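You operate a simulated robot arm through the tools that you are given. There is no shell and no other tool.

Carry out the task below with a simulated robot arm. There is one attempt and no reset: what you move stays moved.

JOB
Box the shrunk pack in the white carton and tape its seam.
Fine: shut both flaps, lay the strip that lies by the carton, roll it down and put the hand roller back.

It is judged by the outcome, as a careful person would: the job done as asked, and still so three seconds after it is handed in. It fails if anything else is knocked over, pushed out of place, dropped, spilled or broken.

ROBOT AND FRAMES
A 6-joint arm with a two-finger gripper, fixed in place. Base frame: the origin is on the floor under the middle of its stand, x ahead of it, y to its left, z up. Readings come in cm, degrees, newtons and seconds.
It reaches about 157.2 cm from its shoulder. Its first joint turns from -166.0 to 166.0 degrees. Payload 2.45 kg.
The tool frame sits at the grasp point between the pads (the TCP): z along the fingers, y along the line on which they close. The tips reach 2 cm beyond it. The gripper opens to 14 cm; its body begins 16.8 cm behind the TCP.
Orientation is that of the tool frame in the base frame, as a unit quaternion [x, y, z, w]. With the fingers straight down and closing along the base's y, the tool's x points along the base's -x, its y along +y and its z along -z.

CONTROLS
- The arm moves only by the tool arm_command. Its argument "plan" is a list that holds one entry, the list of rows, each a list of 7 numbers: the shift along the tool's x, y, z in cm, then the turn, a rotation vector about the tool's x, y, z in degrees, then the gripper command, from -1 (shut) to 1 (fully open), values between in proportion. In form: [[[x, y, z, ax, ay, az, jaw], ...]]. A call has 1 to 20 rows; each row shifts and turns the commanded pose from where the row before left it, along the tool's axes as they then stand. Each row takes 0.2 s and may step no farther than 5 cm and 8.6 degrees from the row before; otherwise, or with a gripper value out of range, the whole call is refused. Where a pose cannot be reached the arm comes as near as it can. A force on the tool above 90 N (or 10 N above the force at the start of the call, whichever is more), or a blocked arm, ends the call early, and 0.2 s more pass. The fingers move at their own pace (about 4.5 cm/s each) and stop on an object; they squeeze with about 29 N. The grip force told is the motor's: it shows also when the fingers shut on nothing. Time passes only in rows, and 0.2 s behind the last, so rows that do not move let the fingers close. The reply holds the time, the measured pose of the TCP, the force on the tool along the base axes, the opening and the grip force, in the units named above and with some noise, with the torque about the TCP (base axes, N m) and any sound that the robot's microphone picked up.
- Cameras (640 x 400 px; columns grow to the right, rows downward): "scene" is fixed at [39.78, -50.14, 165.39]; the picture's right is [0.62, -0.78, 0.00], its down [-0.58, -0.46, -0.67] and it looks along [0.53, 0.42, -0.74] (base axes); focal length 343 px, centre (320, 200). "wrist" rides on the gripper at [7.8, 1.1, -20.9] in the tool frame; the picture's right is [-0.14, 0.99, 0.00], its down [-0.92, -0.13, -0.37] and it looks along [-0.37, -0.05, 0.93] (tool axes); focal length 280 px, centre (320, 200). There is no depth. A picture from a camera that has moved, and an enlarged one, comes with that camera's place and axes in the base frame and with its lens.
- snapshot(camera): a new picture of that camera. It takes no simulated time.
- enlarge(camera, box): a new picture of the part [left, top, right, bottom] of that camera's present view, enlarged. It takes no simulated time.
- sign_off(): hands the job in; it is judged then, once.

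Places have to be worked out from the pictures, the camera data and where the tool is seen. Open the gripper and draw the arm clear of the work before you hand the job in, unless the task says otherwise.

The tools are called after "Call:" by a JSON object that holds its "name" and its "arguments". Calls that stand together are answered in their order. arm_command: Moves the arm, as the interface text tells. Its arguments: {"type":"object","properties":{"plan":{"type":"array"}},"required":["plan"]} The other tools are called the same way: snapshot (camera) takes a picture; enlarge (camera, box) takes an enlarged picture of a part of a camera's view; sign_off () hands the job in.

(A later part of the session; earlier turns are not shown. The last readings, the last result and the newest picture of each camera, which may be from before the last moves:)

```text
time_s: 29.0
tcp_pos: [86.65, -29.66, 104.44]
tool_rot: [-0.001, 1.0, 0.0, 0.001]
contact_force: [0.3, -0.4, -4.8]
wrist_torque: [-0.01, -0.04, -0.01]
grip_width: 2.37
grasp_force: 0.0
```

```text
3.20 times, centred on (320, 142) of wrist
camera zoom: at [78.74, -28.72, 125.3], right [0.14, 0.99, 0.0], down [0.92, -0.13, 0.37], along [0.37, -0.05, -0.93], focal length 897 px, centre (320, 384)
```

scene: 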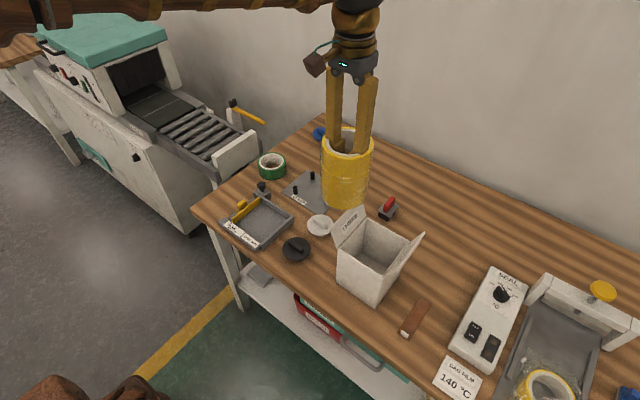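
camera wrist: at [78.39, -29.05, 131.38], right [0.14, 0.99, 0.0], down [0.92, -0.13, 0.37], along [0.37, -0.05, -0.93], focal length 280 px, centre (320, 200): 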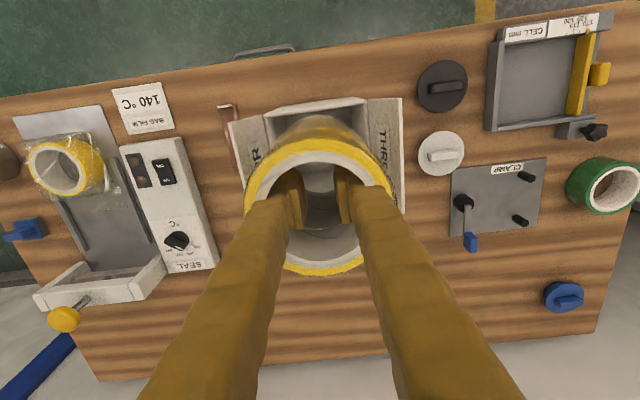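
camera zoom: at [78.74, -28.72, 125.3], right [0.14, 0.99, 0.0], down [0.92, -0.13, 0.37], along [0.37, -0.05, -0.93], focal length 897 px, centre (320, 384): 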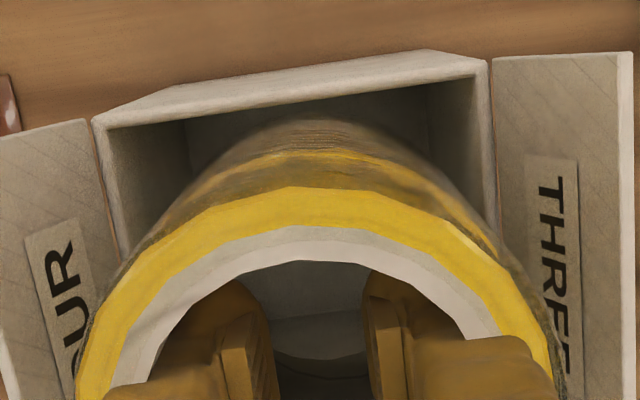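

No side force, and the pack's near edge sits about 0.7 cm inside the near wall, so it is well centred. I'll lower another 8 cm.

Call:
{"name": "arm_command", "arguments": {"plan": [[[0, 0, 0.6, 0, 0, 0, 1], [0, 0, 1, 0, 0, 0, 1], [0, 0, 1, 0, 0, 0, 1], [0, 0, 1, 0, 0, 0, 1], [0, 0, 1, 0, 0, 0, 1], [0, 0, 1, 0, 0, 0, 1], [0, 0, 1, 0, 0, 0, 1], [0, 0, 1, 0, 0, 0, 1], [0, 0, 0.4, 0, 0, 0, 1], [0, 0, 0, 0, 0, 0, 1]]]}}

Call:
{"name": "enlarge", "arguments": {"camera": "scene", "box": [340, 200, 430, 290]}}

Call:
{"name": "enlarge", "arguments": {"camera": "wrist", "box": [220, 80, 420, 205]}}

```text
time_s: 31.2
tcp_pos: [86.55, -29.59, 96.5]
tool_rot: [0.0, 1.0, 0.0, 0.001]
contact_force: [-0.4, 0.2, -5.5]
wrist_torque: [-0.01, 0.02, 0.02]
grip_width: 2.39
grasp_force: 0.1
```

```text
4.44 times, centred on (385, 245) of scene
camera zoom: at [39.78, -50.14, 165.39], right [0.62, -0.78, 0.0], down [-0.58, -0.46, -0.67], along [0.53, 0.42, -0.74], focal length 1526 px, centre (31, 0)
```

zoom: 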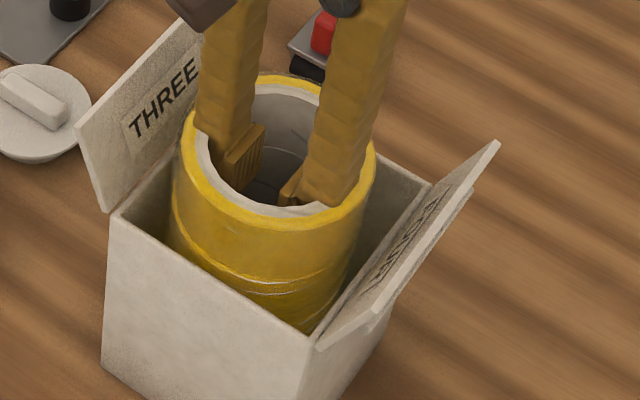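

```text
3.20 times, centred on (320, 142) of wrist
camera zoom: at [78.71, -28.69, 117.33], right [0.14, 0.99, 0.0], down [0.92, -0.13, 0.37], along [0.37, -0.05, -0.93], focal length 897 px, centre (320, 384)
```

zoom: 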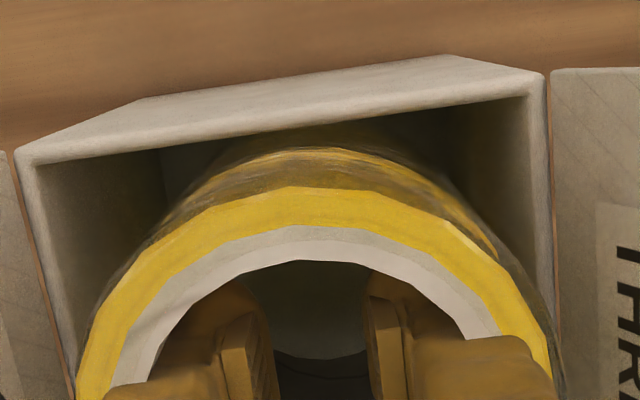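

Still free of contact. I'll lower another 4.5 cm, then approach the carton floor in fine steps.

Call:
{"name": "arm_command", "arguments": {"plan": [[[0, -0.1, 0.5, 0, 0, 0, 1], [0, -0.1, 0.8, 0, 0, 0, 1], [0, 0, 0.8, 0, 0, 0, 1], [0, 0, 0.8, 0, 0, 0, 1], [0, 0, 0.8, 0, 0, 0, 1], [0, 0, 0.5, 0, 0, 0, 1], [0, 0, 0.3, 0, 0, 0, 1], [0, 0, 0, 0, 0, 0, 1]]]}}

```text
time_s: 33.0
tcp_pos: [86.52, -29.74, 92.18]
tool_rot: [0.001, 1.0, 0.0, 0.0]
contact_force: [-1.4, 0.6, -5.1]
wrist_torque: [0.01, -0.02, 0.01]
grip_width: 2.39
grasp_force: 0.0
```

Still only the pack's own weight on the tool. I'll go on in 0.25 cm steps to find the carton floor.

Call:
{"name": "arm_command", "arguments": {"plan": [[[0, 0, 0.25, 0, 0, 0, 1], [0, 0, 0.25, 0, 0, 0, 1], [0, 0, 0.25, 0, 0, 0, 1], [0, 0, 0, 0, 0, 0, 1]]]}}

Call:
{"name": "enlarge", "arguments": {"camera": "scene", "box": [340, 200, 430, 290]}}

Call:
{"name": "enlarge", "arguments": {"camera": "wrist", "box": [220, 80, 420, 205]}}

```text
time_s: 34.0
tcp_pos: [86.62, -29.83, 91.35]
tool_rot: [0.0, 1.0, 0.0, 0.001]
contact_force: [-0.4, -0.5, -5.7]
wrist_torque: [-0.01, -0.02, 0.01]
grip_width: 2.39
grasp_force: 0.2
```

```text
4.44 times, centred on (385, 245) of scene
camera zoom: at [39.78, -50.14, 165.39], right [0.62, -0.78, 0.0], down [-0.58, -0.46, -0.67], along [0.53, 0.42, -0.74], focal length 1526 px, centre (31, 0)
```

zoom: 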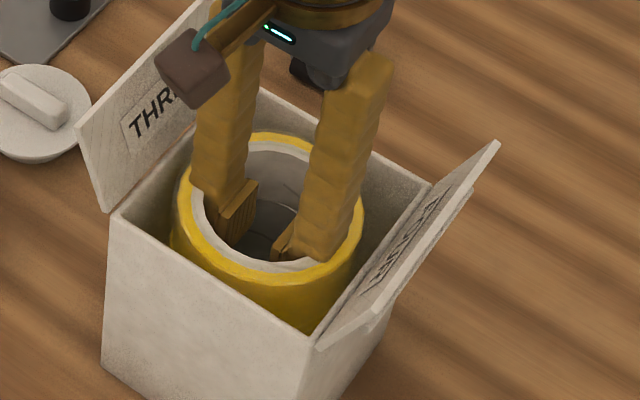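

```text
3.20 times, centred on (320, 142) of wrist
camera zoom: at [78.75, -28.87, 112.24], right [0.14, 0.99, 0.0], down [0.92, -0.13, 0.37], along [0.37, -0.05, -0.93], focal length 897 px, centre (320, 384)
```

zoom: 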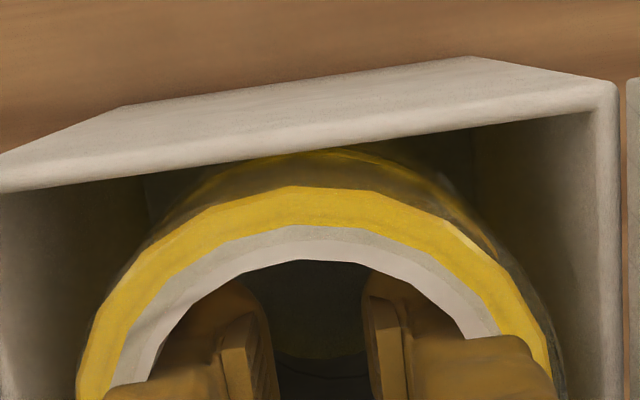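

The pack's top is about level with the rim and the full weight is still on the gripper, so the floor hasn't been reached. Continuing slowly.

Call:
{"name": "arm_command", "arguments": {"plan": [[[0, 0, 0.3, 0, 0, 0, 1], [0, 0, 0.3, 0, 0, 0, 1], [0, 0, 0.3, 0, 0, 0, 1], [0, 0, 0, 0, 0, 0, 1]]]}}

```text
time_s: 35.0
tcp_pos: [86.48, -29.93, 90.44]
tool_rot: [-0.001, 1.0, 0.001, 0.0]
contact_force: [0.5, -0.3, -4.8]
wrist_torque: [-0.01, 0.0, 0.04]
grip_width: 2.37
grasp_force: 0.1
```

No floor contact yet at TCP z 90.4. I'll continue in small steps.

Call:
{"name": "arm_command", "arguments": {"plan": [[[0, 0, 0.25, 0, 0, 0, 1], [0, 0, 0.25, 0, 0, 0, 1], [0, 0, 0.25, 0, 0, 0, 1], [0, 0, 0, 0, 0, 0, 1]]]}}

```text
time_s: 36.0
tcp_pos: [86.53, -29.87, 89.7]
tool_rot: [0.0, 1.0, 0.0, 0.001]
contact_force: [-4.1, 0.7, 13.4]
wrist_torque: [0.16, -0.04, 0.01]
grip_width: 2.4
grasp_force: 0.0
```

The pack has reached the carton floor (force reversed to +13 N). I'll ease up slightly, close the fingers to release the bore, and look.

Call:
{"name": "arm_command", "arguments": {"plan": [[[0, 0, -0.15, 0, 0, 0, 1], [0, 0, 0, 0, 0, 0, -0.85], [0, 0, 0, 0, 0, 0, -1], [0, 0, 0, 0, 0, 0, -1], [0, 0, 0, 0, 0, 0, -1]]]}}

Call:
{"name": "enlarge", "arguments": {"camera": "scene", "box": [340, 200, 430, 290]}}

Call:
{"name": "enlarge", "arguments": {"camera": "wrist", "box": [220, 80, 420, 205]}}

```text
time_s: 37.2
tcp_pos: [86.62, -30.0, 89.92]
tool_rot: [0.0, 1.0, 0.0, 0.0]
contact_force: [0.5, 0.2, -0.5]
wrist_torque: [0.01, 0.0, 0.01]
grip_width: 0.0
grasp_force: 28.9
```

```text
4.44 times, centred on (385, 245) of scene
camera zoom: at [39.78, -50.14, 165.39], right [0.62, -0.78, 0.0], down [-0.58, -0.46, -0.67], along [0.53, 0.42, -0.74], focal length 1526 px, centre (31, 0)
```

zoom: 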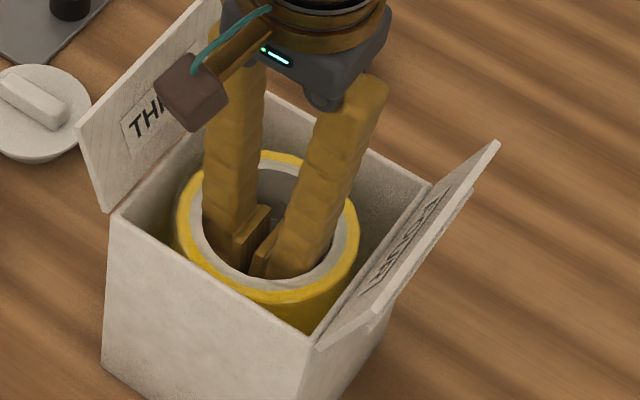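

```text
3.20 times, centred on (320, 142) of wrist
camera zoom: at [78.71, -28.96, 110.67], right [0.14, 0.99, 0.0], down [0.92, -0.13, 0.37], along [0.37, -0.05, -0.93], focal length 897 px, centre (320, 384)
```

zoom: 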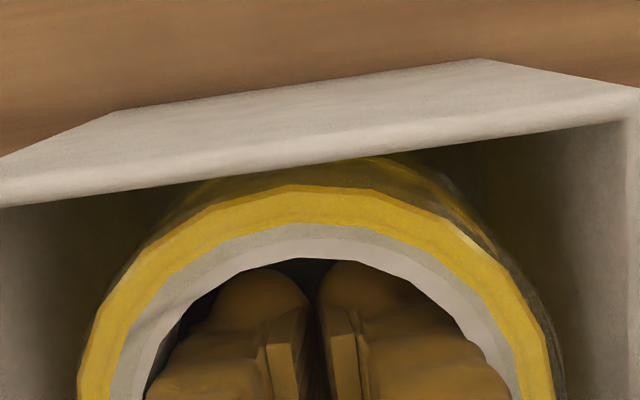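

The pack is standing in the carton and released. I'll withdraw straight up with fingers shut.

Call:
{"name": "arm_command", "arguments": {"plan": [[[0, 0, -0.5, 0, 0, 0, -1], [0, 0, -1, 0, 0, 0, -1], [0, 0, -1.5, 0, 0, 0, -1], [0, 0, -2.5, 0, 0, 0, -1], [0, 0, -3, 0, 0, 0, -1], [0, 0, -3, 0, 0, 0, -1], [0, 0, -3, 0, 0, 0, -1], [0, 0, -3, 0, 0, 0, -1], [0, 0, -3, 0, 0, 0, -1], [0, 0, -3, 0, 0, 0, -1], [0, 0, -2, 0, 0, 0, -1], [0, 0, 0, 0, 0, 0, -1]]]}}

Call:
{"name": "snapshot", "arguments": {"camera": "wrist"}}

Call:
{"name": "enlarge", "arguments": {"camera": "scene", "box": [320, 170, 440, 310]}}

```text
time_s: 39.8
tcp_pos: [86.68, -29.95, 115.3]
tool_rot: [0.0, 1.0, 0.001, 0.001]
contact_force: [0.2, -0.1, -1.0]
wrist_torque: [0.01, 0.0, 0.02]
grip_width: 0.0
grasp_force: 28.7
```

```text
taken
camera wrist: at [78.85, -28.89, 136.16], right [0.14, 0.99, 0.0], down [0.92, -0.13, 0.37], along [0.37, -0.05, -0.93], focal length 280 px, centre (320, 200)
```

wrist: 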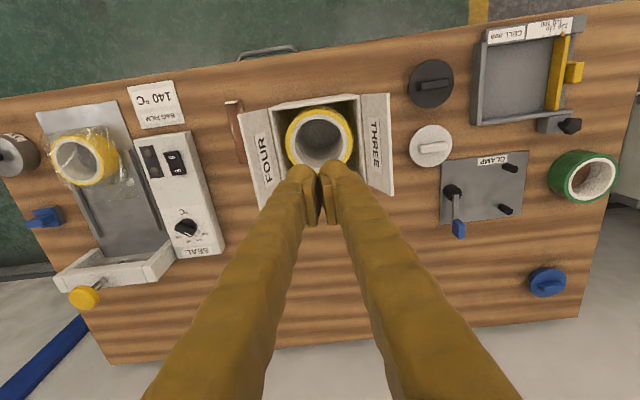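

```text
2.86 times, centred on (380, 240) of scene
camera zoom: at [39.78, -50.14, 165.39], right [0.62, -0.78, 0.0], down [-0.58, -0.46, -0.67], along [0.53, 0.42, -0.74], focal length 981 px, centre (149, 86)
```

zoom: 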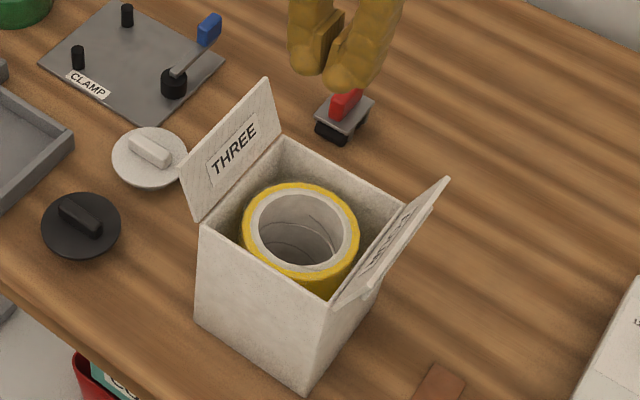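

The pack stands upright inside the carton with its top below the rim. I'll take close looks at both flaps before pushing them shut.

Call:
{"name": "enlarge", "arguments": {"camera": "wrist", "box": [225, 75, 405, 215]}}

Call:
{"name": "enlarge", "arguments": {"camera": "scene", "box": [370, 215, 450, 305]}}

```text
2.86 times, centred on (315, 145) of wrist
camera zoom: at [78.85, -28.89, 136.16], right [0.14, 0.99, 0.0], down [0.92, -0.13, 0.37], along [0.37, -0.05, -0.93], focal length 801 px, centre (334, 357)
```

zoom: 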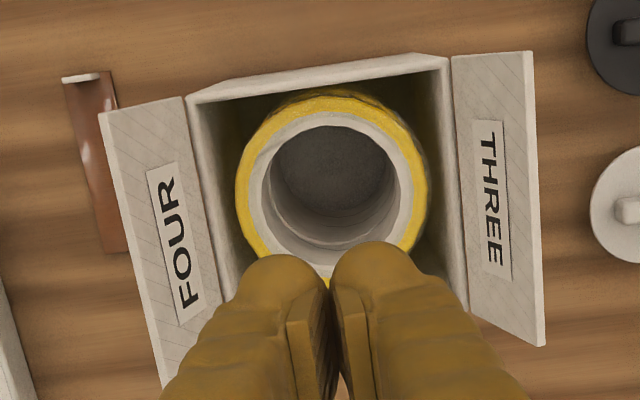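

```text
4.44 times, centred on (410, 260) of scene
camera zoom: at [39.78, -50.14, 165.39], right [0.62, -0.78, 0.0], down [-0.58, -0.46, -0.67], along [0.53, 0.42, -0.74], focal length 1526 px, centre (-80, -67)
```

zoom: 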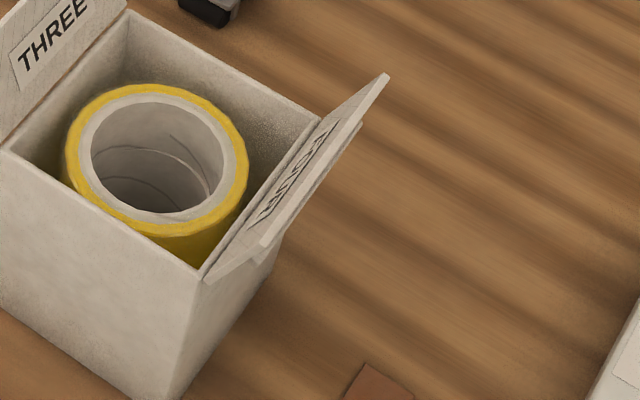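

Both flaps lean outward about 35° from vertical, hinged at y ≈ −23.5 (THREE) and −36.6 (FOUR), with tips around z 98.5. I'll take the shut fingers outside the THREE flap, ready to push it over.

Call:
{"name": "arm_command", "arguments": {"plan": [[[0, 2, 0, 0, 0, 0, -1], [0, 4, 0, 0, 0, 0, -1], [0, 4, 0, 0, 0, 0, -1], [0, 4, 0, 0, 0, 0, -1], [-0.3, 3, 0, 0, 0, 0, -1], [0, 0, 2, 0, 0, 0, -1], [0, 0, 4, 0, 0, 0, -1], [0, 0, 4, 0, 0, 0, -1], [0, 0, 3, 0, 0, 0, -1], [0, 0, 2, 0, 0, 0, -1], [0, 0, 1, 0, 0, 0, -1], [0, 0, 0, 0, 0, 0, -1]]]}}

Call:
{"name": "snapshot", "arguments": {"camera": "wrist"}}

Call:
{"name": "enlarge", "arguments": {"camera": "scene", "box": [300, 150, 440, 310]}}

```text
time_s: 42.4
tcp_pos: [86.94, -13.01, 99.12]
tool_rot: [0.0, 1.0, 0.0, 0.0]
contact_force: [-0.4, 0.5, 0.3]
wrist_torque: [-0.02, 0.0, 0.01]
grip_width: 0.0
grasp_force: 28.6
```

```text
taken
camera wrist: at [79.0, -11.97, 120.03], right [0.14, 0.99, 0.0], down [0.92, -0.13, 0.37], along [0.37, -0.05, -0.93], focal length 280 px, centre (320, 200)
```

wrist: 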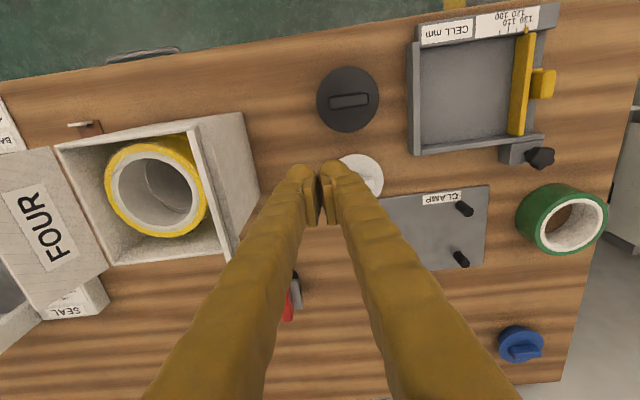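

```text
2.50 times, centred on (370, 230) of scene
camera zoom: at [39.78, -50.14, 165.39], right [0.62, -0.78, 0.0], down [-0.58, -0.46, -0.67], along [0.53, 0.42, -0.74], focal length 858 px, centre (195, 125)
```

zoom: 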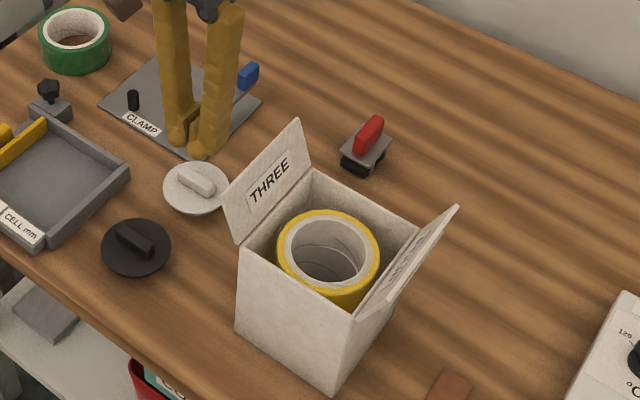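

The fingers are outside the THREE flap with tips at z ≈ 97. I'll push in −y in 1 cm steps and watch the force and the carton.

Call:
{"name": "arm_command", "arguments": {"plan": [[[0, -1, 0, 0, 0, 0, -1], [0, -1.5, 0, 0, 0, 0, -1], [0, -1.5, 0, 0, 0, 0, -1], [0, -1, 0, 0, 0, 0, -1], [0, -1, 0, 0, 0, 0, -1], [0, -0.8, 0, 0, 0, 0, -1], [0, -0.8, 0, 0, 0, 0, -1], [0, 0, 0, 0, 0, 0, -1]]]}}

Call:
{"name": "enlarge", "arguments": {"camera": "scene", "box": [300, 150, 440, 310]}}

Call:
{"name": "snapshot", "arguments": {"camera": "wrist"}}

```text
time_s: 44.2
tcp_pos: [86.9, -20.5, 99.37]
tool_rot: [0.0, 1.0, 0.0, 0.001]
contact_force: [0.6, 2.1, 10.0]
wrist_torque: [-0.19, 0.11, -0.02]
grip_width: 0.0
grasp_force: 28.6
```

```text
2.50 times, centred on (370, 230) of scene
camera zoom: at [39.78, -50.14, 165.39], right [0.62, -0.78, 0.0], down [-0.58, -0.46, -0.67], along [0.53, 0.42, -0.74], focal length 858 px, centre (195, 125)
```

zoom: 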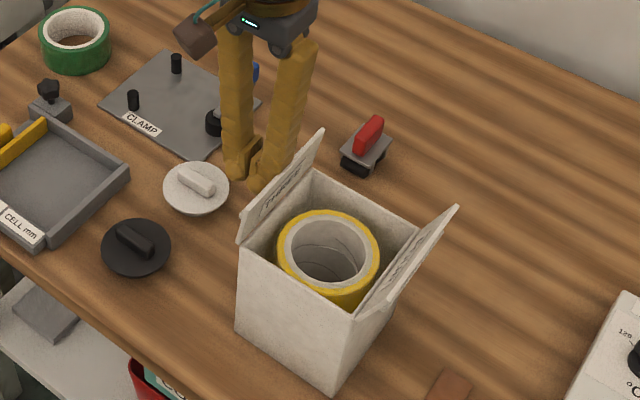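

```text
taken
camera wrist: at [79.04, -19.55, 120.19], right [0.14, 0.99, 0.0], down [0.92, -0.13, 0.37], along [0.37, -0.05, -0.93], focal length 280 px, centre (320, 200)
```

wrist: 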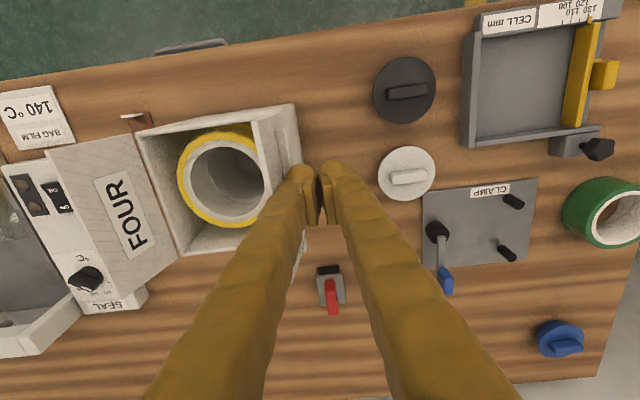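

The flap is nearly vertical now, with a modest upward drag of 10 N on the fingers. I'll raise 0.5 cm to relieve that and keep pushing.

Call:
{"name": "arm_command", "arguments": {"plan": [[[0, 0, -0.5, 0, 0, 0, -1], [0, -0.7, 0, 0, 0, 0, -1], [0, -0.7, 0, 0, 0, 0, -1], [0, 0, 0, 0, 0, 0, -1]]]}}

Call:
{"name": "enlarge", "arguments": {"camera": "scene", "box": [300, 150, 440, 310]}}

Call:
{"name": "snapshot", "arguments": {"camera": "wrist"}}

```text
time_s: 45.2
tcp_pos: [86.94, -21.91, 99.84]
tool_rot: [0.0, 1.0, 0.0, 0.0]
contact_force: [-0.7, 0.0, 0.1]
wrist_torque: [0.02, -0.02, 0.0]
grip_width: 0.0
grasp_force: 28.9
```

```text
2.50 times, centred on (370, 230) of scene
camera zoom: at [39.78, -50.14, 165.39], right [0.62, -0.78, 0.0], down [-0.58, -0.46, -0.67], along [0.53, 0.42, -0.74], focal length 858 px, centre (195, 125)
```

zoom: 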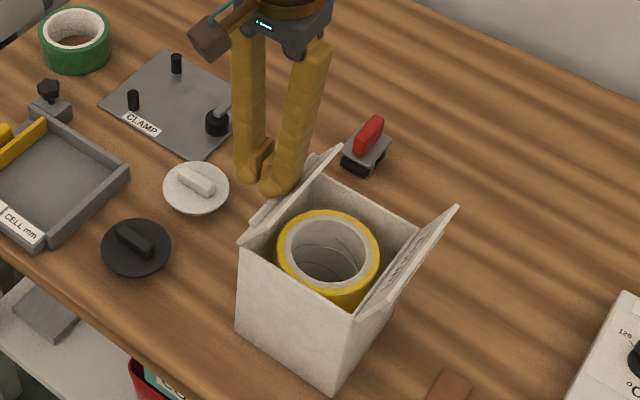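

```text
taken
camera wrist: at [79.08, -20.9, 120.67], right [0.14, 0.99, 0.0], down [0.92, -0.13, 0.37], along [0.37, -0.05, -0.93], focal length 280 px, centre (320, 200)
```

wrist: 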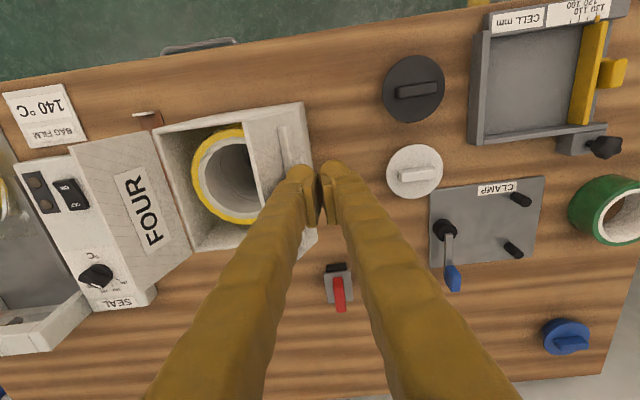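

The flap has gone past vertical and leans inward; there's a small bar on its outer face. I'll continue pushing −y so it folds down.

Call:
{"name": "arm_command", "arguments": {"plan": [[[0, -0.8, 0, 0, 0, 0, -1], [0, -0.8, 0, 0, 0, 0, -1], [0, -0.8, 0, 0, 0, 0, -1], [0, -0.8, 0, 0, 0, 0, -1], [0, -0.8, 0, 0, 0, 0, -1], [0, 0, 0, 0, 0, 0, -1]]]}}

Call:
{"name": "enlarge", "arguments": {"camera": "scene", "box": [300, 150, 440, 310]}}

Call:
{"name": "snapshot", "arguments": {"camera": "wrist"}}

```text
time_s: 46.6
tcp_pos: [86.82, -25.87, 99.84]
tool_rot: [-0.002, 1.0, 0.0, 0.0]
contact_force: [-0.3, 0.3, 1.5]
wrist_torque: [0.0, 0.03, 0.05]
grip_width: 0.0
grasp_force: 28.6
```

```text
2.50 times, centred on (370, 230) of scene
camera zoom: at [39.78, -50.14, 165.39], right [0.62, -0.78, 0.0], down [-0.58, -0.46, -0.67], along [0.53, 0.42, -0.74], focal length 858 px, centre (195, 125)
```

zoom: 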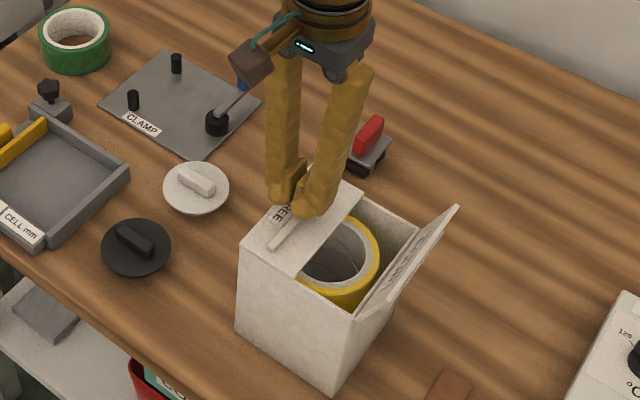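

```text
taken
camera wrist: at [78.99, -24.84, 120.6], right [0.14, 0.99, 0.0], down [0.92, -0.13, 0.37], along [0.37, -0.05, -0.93], focal length 280 px, centre (320, 200)
```

wrist: 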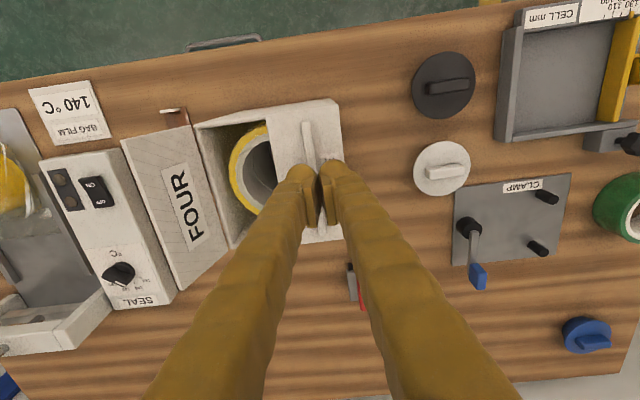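

The THREE flap is folded nearly flat. I'll move a little further in and press down gently to see how far it still has to go.

Call:
{"name": "arm_command", "arguments": {"plan": [[[0, -0.7, 0.3, 0, 0, 0, -1], [0, 0, 0.4, 0, 0, 0, -1], [0, 0, 0.4, 0, 0, 0, -1], [0, 0, 0, 0, 0, 0, -1]]]}}

Call:
{"name": "enlarge", "arguments": {"camera": "scene", "box": [325, 190, 435, 310]}}

Call:
{"name": "enlarge", "arguments": {"camera": "wrist", "box": [190, 80, 390, 255]}}

```text
time_s: 47.6
tcp_pos: [86.98, -26.63, 98.67]
tool_rot: [0.001, 1.0, 0.0, 0.0]
contact_force: [-0.3, -0.9, -0.7]
wrist_torque: [-0.02, 0.0, -0.01]
grip_width: 0.0
grasp_force: 28.6
```

```text
3.33 times, centred on (380, 250) of scene
camera zoom: at [39.78, -50.14, 165.39], right [0.62, -0.78, 0.0], down [-0.58, -0.46, -0.67], along [0.53, 0.42, -0.74], focal length 1144 px, centre (120, 33)
```

zoom: 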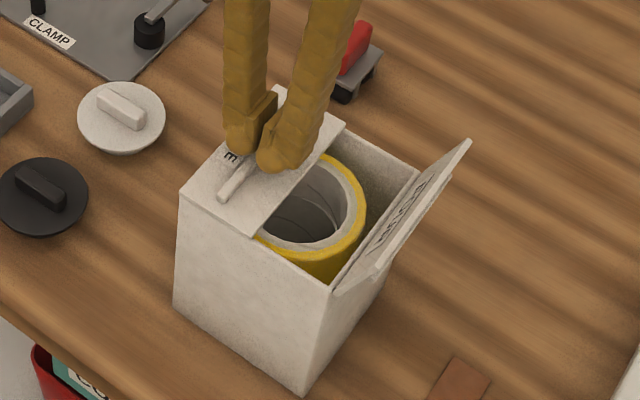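

```text
2.29 times, centred on (290, 168) of wrist
camera zoom: at [79.02, -25.66, 119.53], right [0.14, 0.99, 0.0], down [0.92, -0.13, 0.37], along [0.37, -0.05, -0.93], focal length 641 px, centre (389, 274)
```

zoom: 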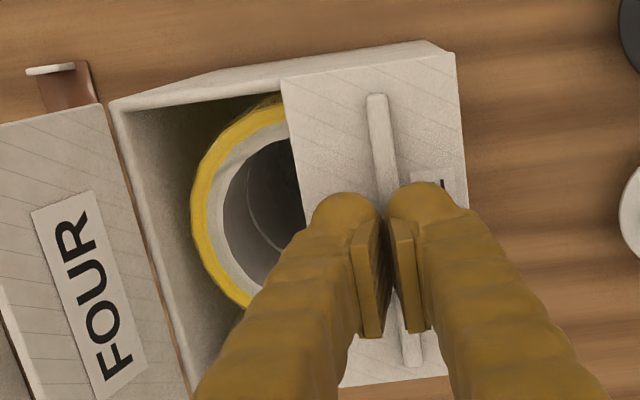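

The THREE flap now lies flat across the rim, with a raised ridge bar along x on top. I'll lift the fingers away to see whether it stays shut.

Call:
{"name": "arm_command", "arguments": {"plan": [[[0, 0, -1, 0, 0, 0, -1], [0, 0, -2.5, 0, 0, 0, -1], [0, 0, -4, 0, 0, 0, -1], [0, 0, -4, 0, 0, 0, -1], [0, 0, -2.5, 0, 0, 0, -1], [0, 0, 0, 0, 0, 0, -1]]]}}

Call:
{"name": "enlarge", "arguments": {"camera": "scene", "box": [325, 190, 435, 310]}}

Call:
{"name": "snapshot", "arguments": {"camera": "wrist"}}

```text
time_s: 49.0
tcp_pos: [86.96, -26.61, 112.76]
tool_rot: [0.0, 1.0, 0.0, 0.001]
contact_force: [0.0, 0.4, 0.1]
wrist_torque: [-0.01, 0.02, -0.02]
grip_width: 0.0
grasp_force: 28.8
```

```text
3.33 times, centred on (380, 250) of scene
camera zoom: at [39.78, -50.14, 165.39], right [0.62, -0.78, 0.0], down [-0.58, -0.46, -0.67], along [0.53, 0.42, -0.74], focal length 1144 px, centre (120, 33)
```

zoom: 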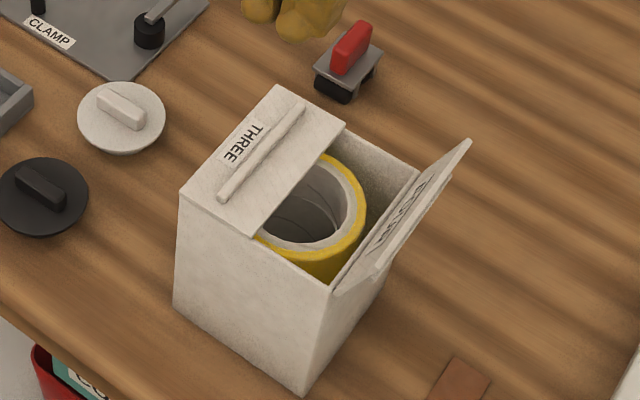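

```text
taken
camera wrist: at [79.08, -25.66, 133.63], right [0.14, 0.99, 0.0], down [0.92, -0.13, 0.37], along [0.37, -0.05, -0.93], focal length 280 px, centre (320, 200)
```

wrist: 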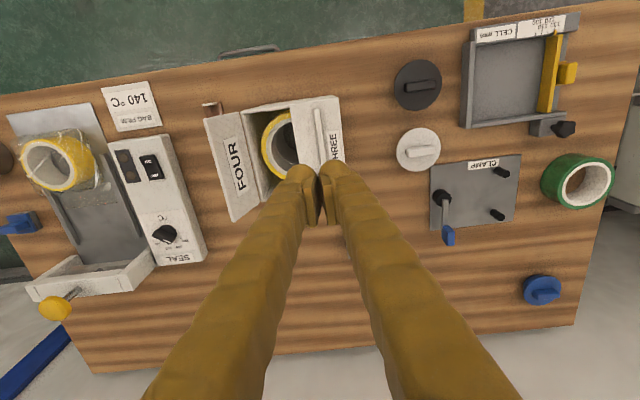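

The THREE flap stays shut and the carton hasn't moved. Now I go over to the outside of the FOUR flap at y ≈ −48 and descend.

Call:
{"name": "arm_command", "arguments": {"plan": [[[0, -1.4, 0, 0, 0, 0, -1], [0, -4, 0, 0, 0, 0, -1], [0, -4, 0, 0, 0, 0, -1], [0, -4, 0, 0, 0, 0, -1], [0, -4, 0, 0, 0, 0, -1], [0, -3, 0, 0, 0, 0, -1], [0, -1, 0, 0, 0, 0, -1], [0, 0, 2, 0, 0, 0, -1], [0, 0, 4, 0, 0, 0, -1], [0, 0, 4, 0, 0, 0, -1], [0, 0, 2, 0, 0, 0, -1], [0, 0, 0.7, 0, 0, 0, -1], [0, 0, 0, 0, 0, 0, -1]]]}}

Call:
{"name": "snapshot", "arguments": {"camera": "wrist"}}

Call:
{"name": "snapshot", "arguments": {"camera": "scene"}}

```text
time_s: 51.8
tcp_pos: [86.8, -48.12, 99.92]
tool_rot: [0.0, 1.0, 0.0, 0.001]
contact_force: [0.4, 0.8, 0.1]
wrist_torque: [0.0, 0.0, 0.01]
grip_width: 0.0
grasp_force: 29.3
```

```text
taken
camera wrist: at [78.98, -47.11, 120.71], right [0.14, 0.99, 0.0], down [0.92, -0.13, 0.37], along [0.37, -0.05, -0.93], focal length 280 px, centre (320, 200)
```

wrist: 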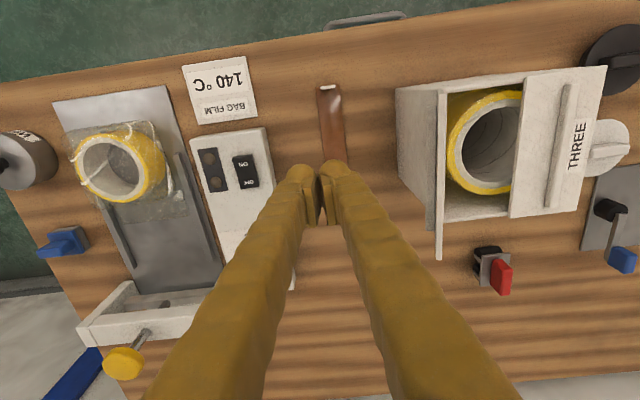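

```text
taken
```

scene: 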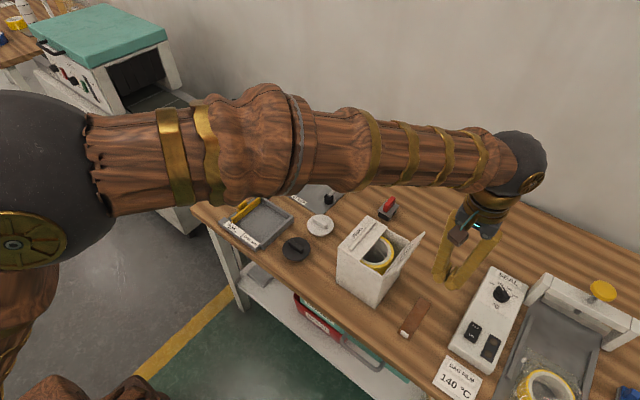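

The fingers are outside the FOUR flap with clear space. I'll push +y in small steps, at the height that worked for the other flap.

Call:
{"name": "arm_command", "arguments": {"plan": [[[0, 1.5, 0, 0, 0, 0, -1], [0, 1.5, 0, 0, 0, 0, -1], [0, 1.2, 0, 0, 0, 0, -1], [0, 1, 0, 0, 0, 0, -1], [0, 0.8, 0, 0, 0, 0, -1], [0, 0.8, 0, 0, 0, 0, -1], [0, 0.7, 0, 0, 0, 0, -1], [0, 0, 0, 0, 0, 0, -1]]]}}

Call:
{"name": "enlarge", "arguments": {"camera": "scene", "box": [325, 190, 485, 310]}}

Call:
{"name": "snapshot", "arguments": {"camera": "wrist"}}

```text
time_s: 53.6
tcp_pos: [86.87, -40.54, 100.02]
tool_rot: [0.0, 1.0, 0.0, 0.0]
contact_force: [0.6, 0.1, 0.4]
wrist_torque: [0.01, 0.0, -0.02]
grip_width: 0.03
grasp_force: 29.3
```

```text
3.33 times, centred on (405, 250) of scene
camera zoom: at [39.78, -50.14, 165.39], right [0.62, -0.78, 0.0], down [-0.58, -0.46, -0.67], along [0.53, 0.42, -0.74], focal length 1144 px, centre (37, 33)
```

zoom: 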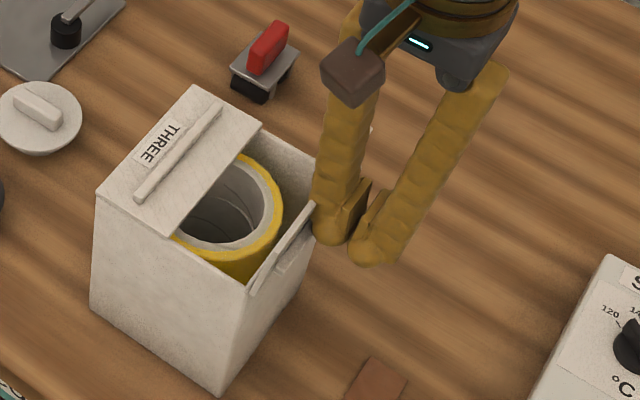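

```text
taken
camera wrist: at [79.05, -39.53, 120.89], right [0.14, 0.99, 0.0], down [0.92, -0.13, 0.37], along [0.37, -0.05, -0.93], focal length 280 px, centre (320, 200)
```

wrist: 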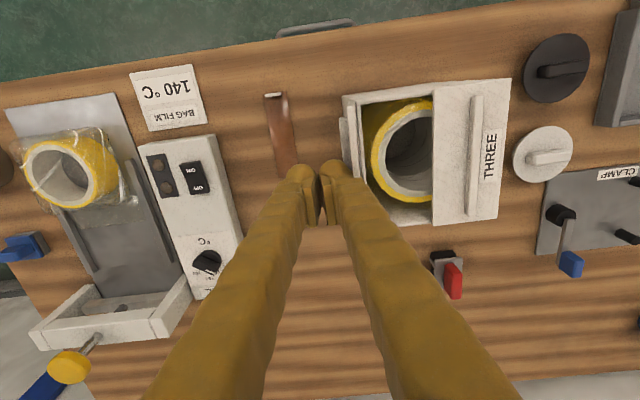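

The FOUR flap is now about vertical, with hardly any force. I'll continue pushing +y to fold it over.

Call:
{"name": "arm_command", "arguments": {"plan": [[[0, 0.8, 0, 0, 0, 0, -1], [0, 0.8, 0, 0, 0, 0, -1], [0, 0.8, 0, 0, 0, 0, -1], [0, 0.8, 0, 0, 0, 0, -1], [0, 0.8, 0, 0, 0, 0, -1], [0, 0, 0, 0, 0, 0, -1]]]}}

Call:
{"name": "enlarge", "arguments": {"camera": "scene", "box": [325, 190, 485, 310]}}

Call:
{"name": "snapshot", "arguments": {"camera": "wrist"}}

```text
time_s: 55.0
tcp_pos: [86.98, -36.47, 100.04]
tool_rot: [0.0, 1.0, 0.001, 0.001]
contact_force: [-0.2, 0.7, 0.4]
wrist_torque: [0.01, 0.01, -0.01]
grip_width: 0.01
grasp_force: 28.8
```

```text
3.33 times, centred on (405, 250) of scene
camera zoom: at [39.78, -50.14, 165.39], right [0.62, -0.78, 0.0], down [-0.58, -0.46, -0.67], along [0.53, 0.42, -0.74], focal length 1144 px, centre (37, 33)
```

zoom: 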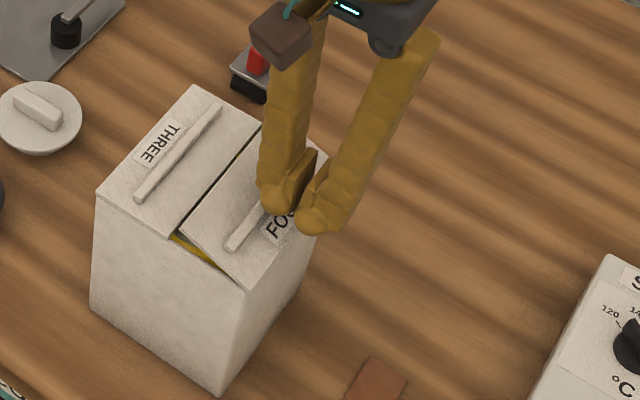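

```text
taken
camera wrist: at [79.0, -35.5, 120.88], right [0.14, 0.99, 0.0], down [0.92, -0.13, 0.37], along [0.37, -0.05, -0.93], focal length 280 px, centre (320, 200)
```

wrist: 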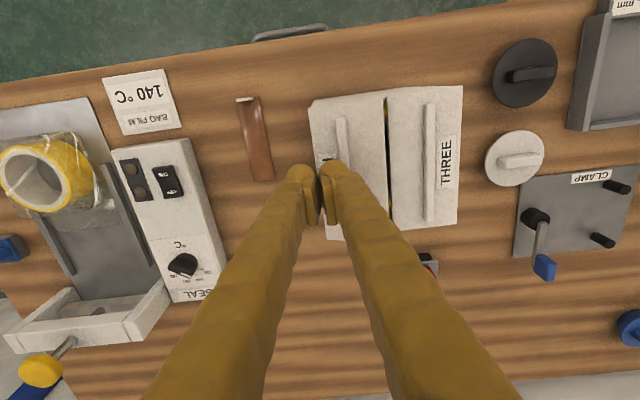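

The FOUR flap is almost down. I'll push a bit further and lower to finish it.

Call:
{"name": "arm_command", "arguments": {"plan": [[[0, 0.8, 0.3, 0, 0, 0, -1], [0, 0.4, 0.5, 0, 0, 0, -1], [0, 0, 0.5, 0, 0, 0, -1], [0, 0, 0, 0, 0, 0, -1]]]}}

Call:
{"name": "enlarge", "arguments": {"camera": "scene", "box": [325, 190, 485, 310]}}

Call:
{"name": "enlarge", "arguments": {"camera": "wrist", "box": [280, 70, 480, 260]}}

```text
time_s: 56.0
tcp_pos: [86.87, -35.32, 98.79]
tool_rot: [-0.001, 1.0, 0.0, 0.0]
contact_force: [-0.2, -0.3, 0.3]
wrist_torque: [0.0, -0.02, 0.01]
grip_width: 0.0
grasp_force: 28.7
```

```text
3.33 times, centred on (405, 250) of scene
camera zoom: at [39.78, -50.14, 165.39], right [0.62, -0.78, 0.0], down [-0.58, -0.46, -0.67], along [0.53, 0.42, -0.74], focal length 1144 px, centre (37, 33)
```

zoom: 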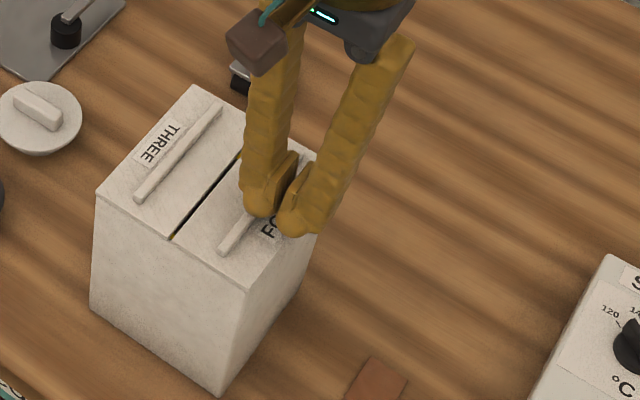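

```text
2.11 times, centred on (380, 165) of wrist
camera zoom: at [78.99, -34.31, 119.53], right [0.14, 0.99, 0.0], down [0.92, -0.13, 0.37], along [0.37, -0.05, -0.93], focal length 590 px, centre (194, 274)
```

zoom: 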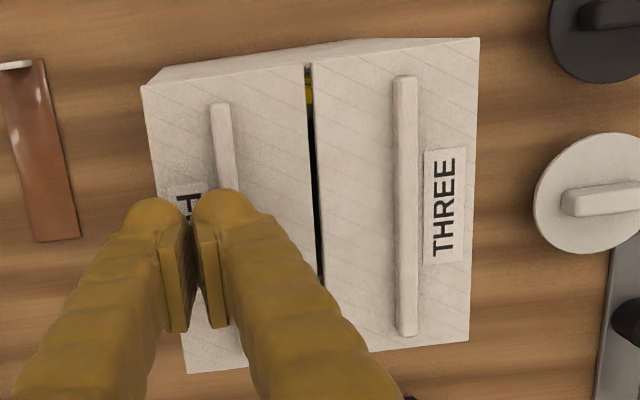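

Both flaps look flat with a narrow seam. I'll lift away and check from above.

Call:
{"name": "arm_command", "arguments": {"plan": [[[0, 0, -1, 0, 0, 0, -1], [0, -0.5, -2.5, 0, 0, 0, -1], [0, -1.5, -4, 0, 0, 0, -1], [0, -2, -4, 0, 0, 0, -1], [0.5, -3, -1.5, 0, 0, 0, -1], [1.5, -3, 0, 0, 0, 0, 0], [2, -1.5, 0, 0, 0, 0, 0], [0, 0, 0, 0, 0, 0, 0], [0, 0, 0, 0, 0, 0, 0]]]}}

Call:
{"name": "snapshot", "arguments": {"camera": "wrist"}}

Call:
{"name": "enlarge", "arguments": {"camera": "scene", "box": [325, 190, 435, 310]}}

```text
time_s: 58.0
tcp_pos: [82.74, -46.87, 111.85]
tool_rot: [0.001, 1.0, -0.001, 0.0]
contact_force: [-0.3, -0.2, -0.1]
wrist_torque: [0.0, -0.01, 0.0]
grip_width: 6.98
grasp_force: 0.0
```

```text
taken
camera wrist: at [74.86, -45.86, 132.67], right [0.14, 0.99, 0.0], down [0.92, -0.13, 0.37], along [0.37, -0.05, -0.93], focal length 280 px, centre (320, 200)
```

wrist: 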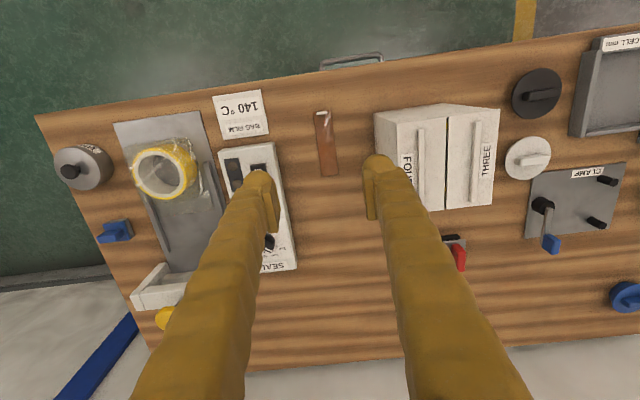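

```text
3.33 times, centred on (380, 250) of scene
camera zoom: at [39.78, -50.14, 165.39], right [0.62, -0.78, 0.0], down [-0.58, -0.46, -0.67], along [0.53, 0.42, -0.74], focal length 1144 px, centre (120, 33)
```

zoom: 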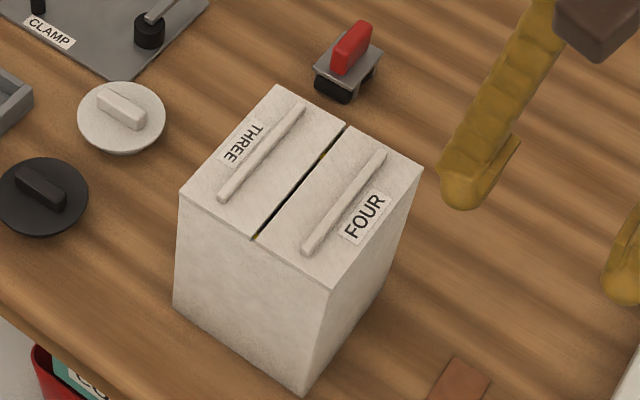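

Both flaps are shut and holding, seam at y ≈ −29.9, with ridge bars at y ≈ −26.3 and −33.7. Now I'll look closely at the strip and its tab from here.

Call:
{"name": "enlarge", "arguments": {"camera": "wrist", "box": [272, 95, 372, 190]}}

Call:
{"name": "enlarge", "arguments": {"camera": "scene", "box": [395, 290, 440, 345]}}

```text
4.21 times, centred on (322, 142) of wrist
camera zoom: at [74.86, -45.86, 132.67], right [0.14, 0.99, 0.0], down [0.92, -0.13, 0.37], along [0.37, -0.05, -0.93], focal length 1181 px, centre (312, 442)
```

zoom: 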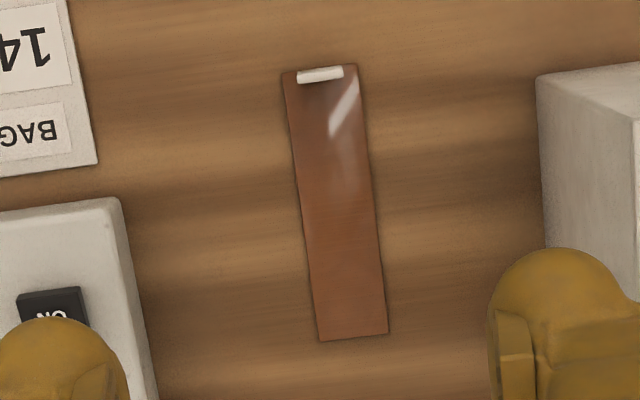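

```text
7.27 times, centred on (418, 318) of scene
camera zoom: at [39.78, -50.14, 165.39], right [0.62, -0.78, 0.0], down [-0.58, -0.46, -0.67], along [0.53, 0.42, -0.74], focal length 2497 px, centre (-389, -654)
```

zoom: 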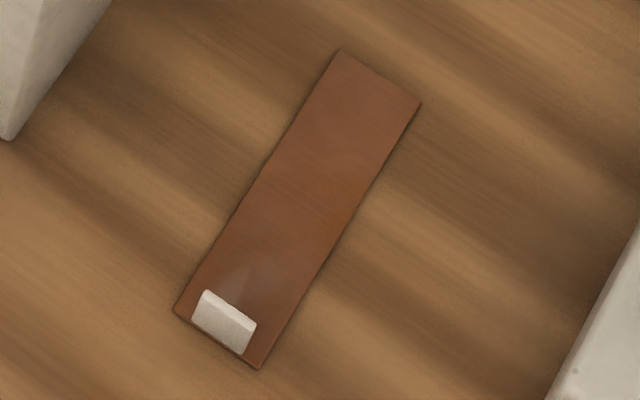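

The strip is about 12.4 × 3.3 cm with the tab (about 2 cm along y, thin in x) at its near end. Because the ridges on the flaps flank the seam, I'll turn the gripper 90° so the fingers close along x and fit between them; I rotate here at height with the fingers shutting.

Call:
{"name": "arm_command", "arguments": {"plan": [[[0, 0, 0, 0, 0, -8.2, -1], [0, 0, 0, 0, 0, -8.2, -1], [0, 0, 0, 0, 0, -8.2, -1], [0, 0, 0, 0, 0, -8.2, -1], [0, 0, 0, 0, 0, -8.2, -1], [0, 0, 0, 0, 0, -8.2, -1], [0, 0, 0, 0, 0, -8.2, -1], [0, 0, 0, 0, 0, -8.2, -1], [0, 0, 0, 0, 0, -8.2, -1], [0, 0, 0, 0, 0, -8.2, -1], [0, 0, 0, 0, 0, -8.0, -1], [0, 0, 0, 0, 0, 0, -1]]]}}

Call:
{"name": "snapshot", "arguments": {"camera": "wrist"}}

Call:
{"name": "snapshot", "arguments": {"camera": "scene"}}

```text
time_s: 60.6
tcp_pos: [82.85, -46.85, 111.77]
tool_rot: [0.708, -0.707, 0.001, -0.001]
contact_force: [-0.7, 0.2, 0.3]
wrist_torque: [-0.02, 0.0, -0.01]
grip_width: 0.01
grasp_force: 29.0
```

```text
taken
camera wrist: at [81.79, -54.74, 132.62], right [-0.99, 0.14, 0.0], down [0.13, 0.92, 0.37], along [0.05, 0.36, -0.93], focal length 280 px, centre (320, 200)
```

wrist: 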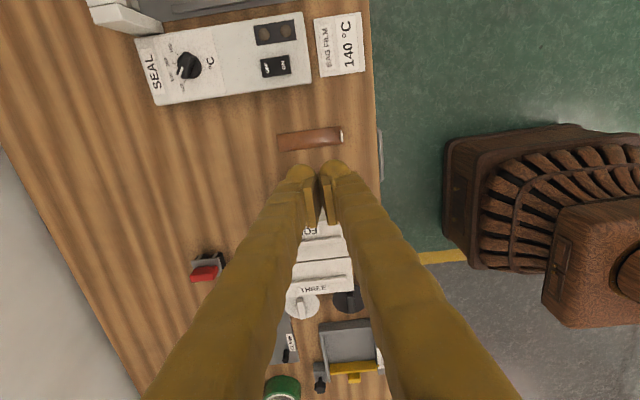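

```text
taken
```

scene: 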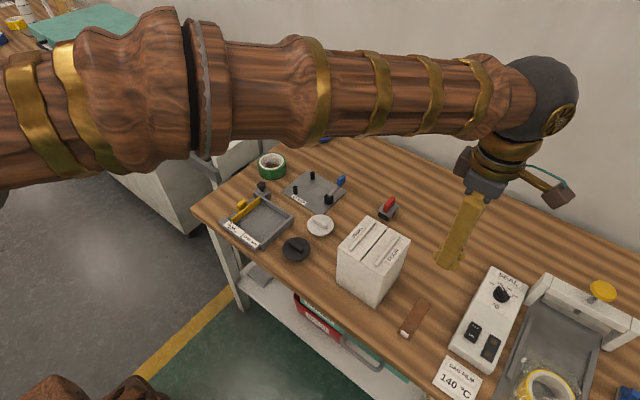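

The gripper now closes along x with the camera on the −y side. To learn the table height exactly, I'll go to the bare wood at about (101, −44) and touch down gently with the shut fingertips.

Call:
{"name": "arm_command", "arguments": {"plan": [[[-0.5, -3.2, 0, 0, 0, 0, -1], [-0.6, -4, 0, 0, 0, 0, -1], [-0.6, -4, 0, 0, 0, 0, -1], [-0.6, -4, 0, 0, 0, 0, -1], [-0.5, -3, 0, 0, 0, 0, -1], [0, 0, 2, 0, 0, 0, -1], [0, 0, 4, 0, 0, 0, -1], [0, 0, 4, 0, 0, 0, -1], [0, 0, 4, 0, 0, 0, -1], [0, 0, 4, 0, 0, 0, -1], [0, 0, 4, 0, 0, 0, -1], [0, 0, 4, 0, 0, 0, -1], [0, 0, 1.5, 0, 0, 0, -1], [0, 0, 0, 0, 0, 0, -1]]]}}

Call:
{"name": "enlarge", "arguments": {"camera": "scene", "box": [380, 180, 520, 320]}}

Call:
{"name": "snapshot", "arguments": {"camera": "wrist"}}

```text
time_s: 63.6
tcp_pos: [101.04, -43.91, 84.13]
tool_rot: [0.707, -0.707, 0.0, 0.0]
contact_force: [-0.1, -0.2, 0.1]
wrist_torque: [-0.01, 0.01, 0.0]
grip_width: 0.0
grasp_force: 29.4
```

```text
2.86 times, centred on (450, 250) of scene
camera zoom: at [39.78, -50.14, 165.39], right [0.62, -0.78, 0.0], down [-0.58, -0.46, -0.67], along [0.53, 0.42, -0.74], focal length 981 px, centre (-51, 57)
```

zoom: 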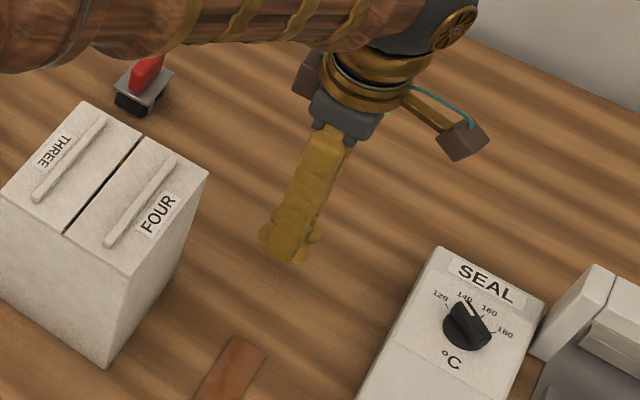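

```text
taken
camera wrist: at [99.88, -51.84, 105.05], right [-0.99, 0.14, 0.0], down [0.13, 0.92, 0.37], along [0.05, 0.36, -0.93], focal length 280 px, centre (320, 200)
```

wrist: 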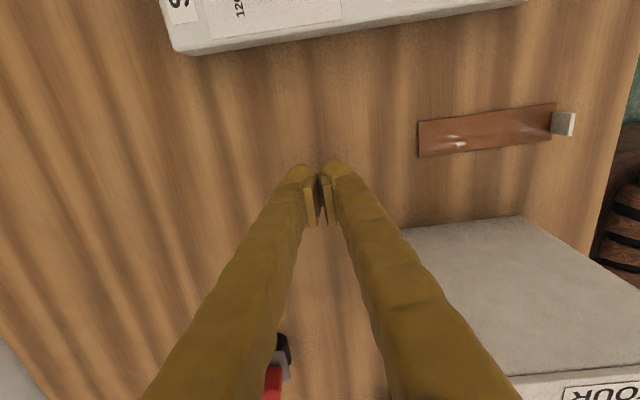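

Clear wood below. Lowering slowly until the tips touch.

Call:
{"name": "arm_command", "arguments": {"plan": [[[0, 0, 0.8, 0, 0, 0, -1], [0, 0, 0.8, 0, 0, 0, -1], [0, 0, 0.6, 0, 0, 0, -1], [0, 0, 0.4, 0, 0, 0, -1], [0, 0, 0.3, 0, 0, 0, -1], [0, 0, 0, 0, 0, 0, -1]]]}}

```text
time_s: 65.0
tcp_pos: [101.1, -44.03, 81.28]
tool_rot: [0.707, -0.707, 0.0, -0.001]
contact_force: [0.8, 0.6, -1.7]
wrist_torque: [0.0, -0.02, -0.02]
grip_width: 0.0
grasp_force: 28.9
```

No contact yet at TCP 81.3. Continuing in finer steps.

Call:
{"name": "arm_command", "arguments": {"plan": [[[0, 0, 0.2, 0, 0, 0, -1], [0, 0, 0.2, 0, 0, 0, -1], [0, 0, 0.2, 0, 0, 0, -1], [0, 0, 0.2, 0, 0, 0, -1], [0, 0, 0, 0, 0, 0, -1]]]}}

```text
time_s: 66.2
tcp_pos: [101.04, -43.98, 80.55]
tool_rot: [-0.707, 0.707, 0.0, 0.001]
contact_force: [-0.7, 0.5, 0.5]
wrist_torque: [0.01, 0.0, 0.0]
grip_width: 0.0
grasp_force: 28.9
```

Still free. Next fine steps.

Call:
{"name": "arm_command", "arguments": {"plan": [[[0, 0, 0.2, 0, 0, 0, -1], [0, 0, 0.2, 0, 0, 0, -1], [0, 0, 0.15, 0, 0, 0, -1], [0, 0, 0, 0, 0, 0, -1]]]}}

```text
time_s: 67.2
tcp_pos: [101.08, -44.02, 80.04]
tool_rot: [-0.707, 0.707, 0.001, 0.0]
contact_force: [-0.4, -0.2, 0.8]
wrist_torque: [-0.02, -0.01, 0.01]
grip_width: 0.0
grasp_force: 28.9
```

Free at TCP 80.0 (tips 78.0). Continuing.

Call:
{"name": "arm_command", "arguments": {"plan": [[[0, 0, 0.15, 0, 0, 0, -1], [0, 0, 0.15, 0, 0, 0, -1], [0, 0, 0.15, 0, 0, 0, -1], [0, 0, 0, 0, 0, 0, -1]]]}}

```text
time_s: 68.2
tcp_pos: [101.13, -44.0, 79.93]
tool_rot: [-0.707, 0.707, -0.002, 0.001]
contact_force: [-30.0, 8.4, 58.3]
wrist_torque: [0.2, 0.64, -0.04]
grip_width: 0.0
grasp_force: 29.4
```

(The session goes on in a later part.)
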